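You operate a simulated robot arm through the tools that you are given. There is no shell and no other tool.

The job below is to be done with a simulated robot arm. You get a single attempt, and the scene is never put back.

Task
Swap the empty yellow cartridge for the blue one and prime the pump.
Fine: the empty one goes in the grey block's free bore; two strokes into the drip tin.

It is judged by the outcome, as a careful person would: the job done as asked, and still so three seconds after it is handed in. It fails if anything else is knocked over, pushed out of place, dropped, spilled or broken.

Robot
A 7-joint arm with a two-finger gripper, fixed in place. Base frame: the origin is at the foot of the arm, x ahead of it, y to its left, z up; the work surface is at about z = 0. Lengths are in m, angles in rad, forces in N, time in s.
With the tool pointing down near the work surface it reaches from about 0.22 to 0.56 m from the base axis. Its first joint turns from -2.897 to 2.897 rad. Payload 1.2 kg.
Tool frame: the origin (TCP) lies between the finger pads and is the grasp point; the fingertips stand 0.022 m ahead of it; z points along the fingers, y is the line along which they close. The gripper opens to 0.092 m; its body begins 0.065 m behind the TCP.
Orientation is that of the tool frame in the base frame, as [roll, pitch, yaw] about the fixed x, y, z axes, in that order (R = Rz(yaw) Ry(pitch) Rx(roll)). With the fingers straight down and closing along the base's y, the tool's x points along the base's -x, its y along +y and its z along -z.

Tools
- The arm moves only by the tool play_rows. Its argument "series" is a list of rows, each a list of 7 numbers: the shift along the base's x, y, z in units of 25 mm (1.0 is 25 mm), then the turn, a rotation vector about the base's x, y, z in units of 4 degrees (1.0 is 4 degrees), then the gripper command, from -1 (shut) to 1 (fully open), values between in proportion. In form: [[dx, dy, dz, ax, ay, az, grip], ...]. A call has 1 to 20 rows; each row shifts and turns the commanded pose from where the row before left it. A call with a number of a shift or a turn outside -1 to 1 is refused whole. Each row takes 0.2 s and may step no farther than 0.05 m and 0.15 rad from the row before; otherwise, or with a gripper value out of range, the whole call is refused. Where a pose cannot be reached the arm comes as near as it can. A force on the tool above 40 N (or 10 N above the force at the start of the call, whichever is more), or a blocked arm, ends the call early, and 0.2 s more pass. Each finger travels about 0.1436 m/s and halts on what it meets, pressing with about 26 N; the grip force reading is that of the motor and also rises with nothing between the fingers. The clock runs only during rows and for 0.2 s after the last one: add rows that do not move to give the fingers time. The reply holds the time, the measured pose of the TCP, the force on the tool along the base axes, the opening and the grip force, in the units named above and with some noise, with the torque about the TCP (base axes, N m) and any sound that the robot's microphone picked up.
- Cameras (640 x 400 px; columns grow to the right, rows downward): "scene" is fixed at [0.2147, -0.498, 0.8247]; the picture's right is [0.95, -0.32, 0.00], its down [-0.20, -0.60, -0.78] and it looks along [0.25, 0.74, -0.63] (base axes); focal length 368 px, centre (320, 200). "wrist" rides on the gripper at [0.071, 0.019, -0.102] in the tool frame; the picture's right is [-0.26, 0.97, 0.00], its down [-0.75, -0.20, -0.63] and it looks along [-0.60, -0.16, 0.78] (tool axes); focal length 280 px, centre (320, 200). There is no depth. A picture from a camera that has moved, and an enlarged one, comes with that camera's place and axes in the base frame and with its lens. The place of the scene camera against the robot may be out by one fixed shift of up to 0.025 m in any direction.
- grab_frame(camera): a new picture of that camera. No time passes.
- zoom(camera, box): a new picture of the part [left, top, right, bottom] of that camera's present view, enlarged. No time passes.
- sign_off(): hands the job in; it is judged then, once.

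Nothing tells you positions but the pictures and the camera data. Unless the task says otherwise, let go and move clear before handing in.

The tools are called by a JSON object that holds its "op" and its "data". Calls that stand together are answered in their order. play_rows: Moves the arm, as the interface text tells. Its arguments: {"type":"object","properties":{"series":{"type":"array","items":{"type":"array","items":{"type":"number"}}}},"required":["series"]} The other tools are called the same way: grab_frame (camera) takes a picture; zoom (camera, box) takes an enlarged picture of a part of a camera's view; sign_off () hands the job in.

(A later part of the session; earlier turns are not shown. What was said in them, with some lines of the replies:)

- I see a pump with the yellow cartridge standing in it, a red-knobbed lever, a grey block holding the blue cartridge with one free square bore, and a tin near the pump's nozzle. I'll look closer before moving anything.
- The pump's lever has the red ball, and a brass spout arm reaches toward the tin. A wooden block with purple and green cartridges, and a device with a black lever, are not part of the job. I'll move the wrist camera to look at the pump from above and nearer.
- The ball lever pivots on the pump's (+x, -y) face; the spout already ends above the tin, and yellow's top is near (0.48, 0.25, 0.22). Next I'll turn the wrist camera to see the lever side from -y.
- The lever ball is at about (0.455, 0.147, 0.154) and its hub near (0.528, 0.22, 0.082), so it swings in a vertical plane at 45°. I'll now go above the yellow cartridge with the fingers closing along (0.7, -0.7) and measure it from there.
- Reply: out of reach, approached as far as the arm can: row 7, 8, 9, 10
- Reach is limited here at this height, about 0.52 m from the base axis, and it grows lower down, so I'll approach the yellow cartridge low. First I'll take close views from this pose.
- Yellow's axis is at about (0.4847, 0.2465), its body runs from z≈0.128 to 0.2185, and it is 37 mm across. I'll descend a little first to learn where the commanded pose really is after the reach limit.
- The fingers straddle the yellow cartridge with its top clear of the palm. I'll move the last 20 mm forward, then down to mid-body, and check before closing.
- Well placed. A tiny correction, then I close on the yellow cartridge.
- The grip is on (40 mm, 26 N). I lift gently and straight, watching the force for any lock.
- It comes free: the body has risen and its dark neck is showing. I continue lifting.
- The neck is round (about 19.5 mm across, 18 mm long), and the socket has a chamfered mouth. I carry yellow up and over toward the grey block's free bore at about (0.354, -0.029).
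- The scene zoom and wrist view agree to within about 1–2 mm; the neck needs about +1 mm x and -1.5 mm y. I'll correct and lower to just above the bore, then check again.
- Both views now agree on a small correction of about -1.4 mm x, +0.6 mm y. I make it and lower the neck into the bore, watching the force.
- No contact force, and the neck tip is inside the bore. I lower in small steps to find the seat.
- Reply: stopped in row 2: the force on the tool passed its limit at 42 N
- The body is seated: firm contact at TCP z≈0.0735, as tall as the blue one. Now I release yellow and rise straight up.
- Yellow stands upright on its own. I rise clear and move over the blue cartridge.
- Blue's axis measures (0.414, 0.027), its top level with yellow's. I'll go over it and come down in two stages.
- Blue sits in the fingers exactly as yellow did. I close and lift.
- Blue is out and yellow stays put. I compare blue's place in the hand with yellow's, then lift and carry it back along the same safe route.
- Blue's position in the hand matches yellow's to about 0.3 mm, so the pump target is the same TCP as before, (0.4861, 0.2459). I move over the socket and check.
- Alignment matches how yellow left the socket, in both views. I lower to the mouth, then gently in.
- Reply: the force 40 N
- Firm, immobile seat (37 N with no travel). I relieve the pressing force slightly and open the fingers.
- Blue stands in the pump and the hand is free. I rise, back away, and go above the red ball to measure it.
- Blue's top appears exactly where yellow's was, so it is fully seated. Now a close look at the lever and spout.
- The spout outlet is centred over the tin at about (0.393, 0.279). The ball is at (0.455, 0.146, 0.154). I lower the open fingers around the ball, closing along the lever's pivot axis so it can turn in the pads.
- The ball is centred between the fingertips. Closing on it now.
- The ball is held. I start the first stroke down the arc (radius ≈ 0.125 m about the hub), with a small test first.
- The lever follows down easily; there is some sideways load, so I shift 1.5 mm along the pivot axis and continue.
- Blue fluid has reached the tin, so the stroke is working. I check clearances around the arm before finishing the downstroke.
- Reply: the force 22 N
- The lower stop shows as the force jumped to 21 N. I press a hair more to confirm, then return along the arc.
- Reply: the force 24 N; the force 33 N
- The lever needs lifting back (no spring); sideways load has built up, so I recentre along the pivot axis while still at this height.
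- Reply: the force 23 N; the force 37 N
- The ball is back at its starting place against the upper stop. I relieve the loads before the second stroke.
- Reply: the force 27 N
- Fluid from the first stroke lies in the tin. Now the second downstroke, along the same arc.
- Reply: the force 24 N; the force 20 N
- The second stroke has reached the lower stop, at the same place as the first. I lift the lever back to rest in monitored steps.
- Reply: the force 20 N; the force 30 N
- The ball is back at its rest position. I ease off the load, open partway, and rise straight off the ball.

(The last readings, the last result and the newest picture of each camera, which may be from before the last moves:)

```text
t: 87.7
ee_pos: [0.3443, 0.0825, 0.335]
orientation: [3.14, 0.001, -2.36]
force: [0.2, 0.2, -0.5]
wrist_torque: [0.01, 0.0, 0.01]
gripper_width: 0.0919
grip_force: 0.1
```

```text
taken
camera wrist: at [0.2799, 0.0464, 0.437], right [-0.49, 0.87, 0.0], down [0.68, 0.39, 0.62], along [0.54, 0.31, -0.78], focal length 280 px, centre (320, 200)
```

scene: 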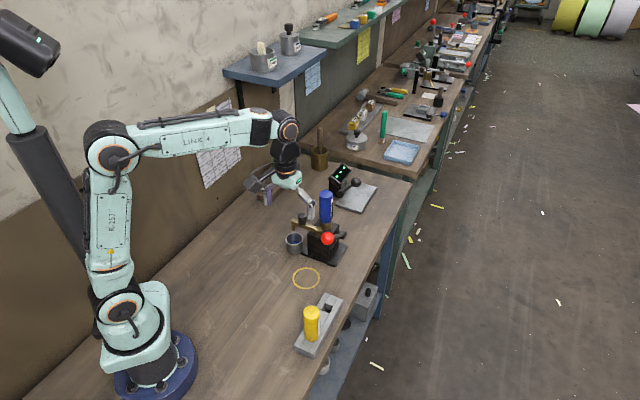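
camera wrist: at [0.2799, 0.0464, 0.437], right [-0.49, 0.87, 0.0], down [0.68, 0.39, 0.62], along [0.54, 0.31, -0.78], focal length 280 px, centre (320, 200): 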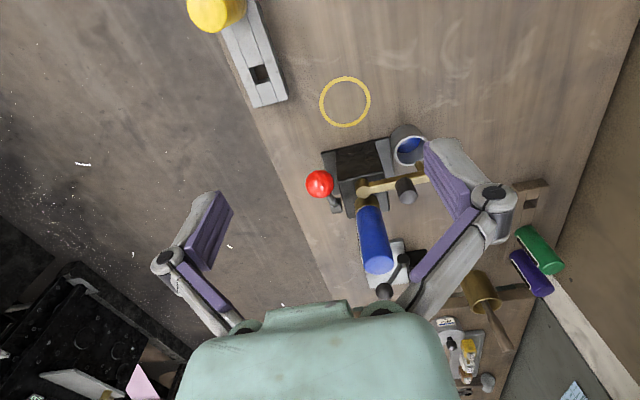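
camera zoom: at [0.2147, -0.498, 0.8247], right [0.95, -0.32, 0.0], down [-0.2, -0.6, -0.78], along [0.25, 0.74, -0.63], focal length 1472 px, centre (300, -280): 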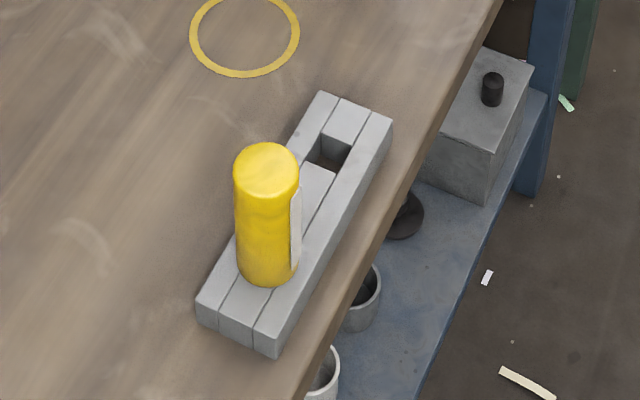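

Everything stands in place. A last check of the tin, the table around it, and both cartridges.

{"op": "zoom", "data": {"camera": "scene", "box": [275, 205, 325, 260]}}

{"op": "zoom", "data": {"camera": "wrist", "box": [380, 115, 440, 175]}}

{"op": "zoom", "data": {"camera": "scene", "box": [305, 185, 365, 265]}}

```text
7.27 times, centred on (300, 232) of scene
camera zoom: at [0.2147, -0.498, 0.8247], right [0.95, -0.32, 0.0], down [-0.2, -0.6, -0.78], along [0.25, 0.74, -0.63], focal length 2676 px, centre (466, -36)
```

zoom: 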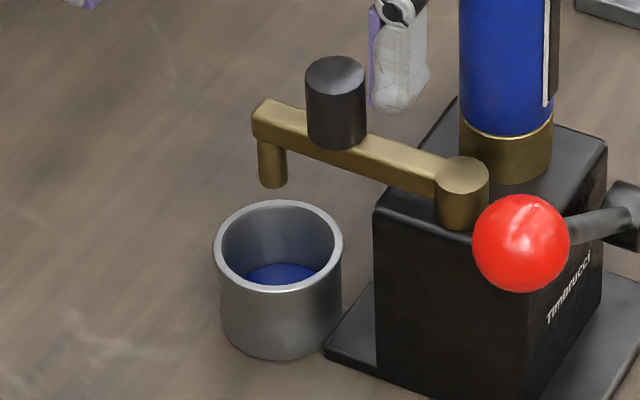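

```text
6.67 times, centred on (410, 145) of wrist
camera zoom: at [0.2799, 0.0464, 0.437], right [-0.49, 0.87, 0.0], down [0.68, 0.39, 0.62], along [0.54, 0.31, -0.78], focal length 1869 px, centre (-280, 567)
```

zoom: 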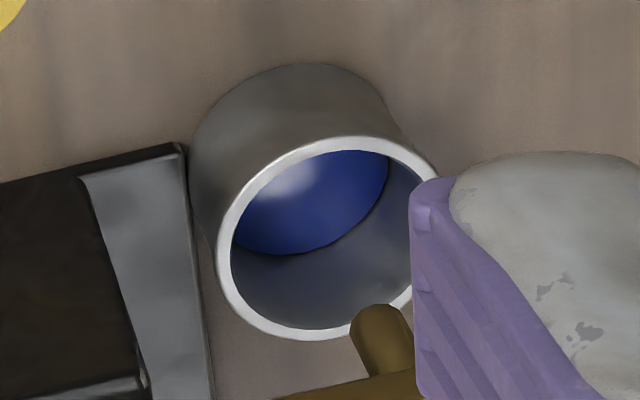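

```text
5.00 times, centred on (335, 225) of scene
camera zoom: at [0.2147, -0.498, 0.8247], right [0.95, -0.32, 0.0], down [-0.2, -0.6, -0.78], along [0.25, 0.74, -0.63], focal length 1840 px, centre (245, 75)
```

zoom: 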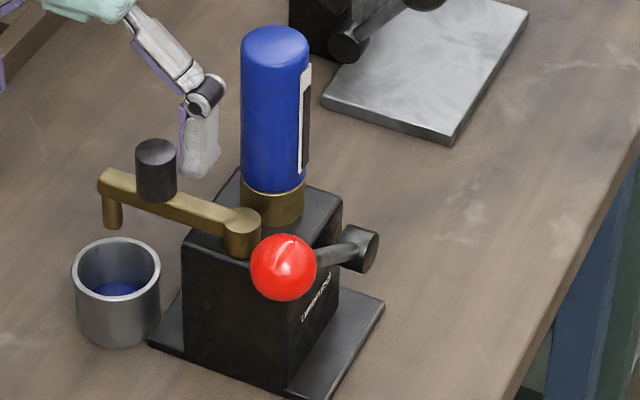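

The swap is finished. Yellow is seated in the grey block's free bore and blue is seated in the pump. I worked the lever through two full strokes and returned it to its rest position. The fluid level in the tin rose after each stroke and I see no spill. The arm is clear, so I'm handing it in.

{"op": "sign_off", "data": {}}

```text
The job is handed in.
```

The cartridges are swapped and the pump is primed. I've handed the job in; no verdict has come back yet.

- **Empty yellow cartridge:** it stands seated in the grey block's free bore.
- **Blue cartridge:** it is fully seated in the pump, with its top at the same height yellow's was.
- **Priming:** I worked the red-ball lever through two full strokes, from upper stop to lower stop and back. Blue fluid collected in the drip tin, and the level rose after each stroke. I saw no fluid on the bench.
- **Lever:** it has no return spring, so I lifted it back up and left it in its starting position.
- **Everything else:** the pump and grey block are where they were, and I left the wooden block, the other cartridges and the black-levered device alone. The arm has let go and is clear.
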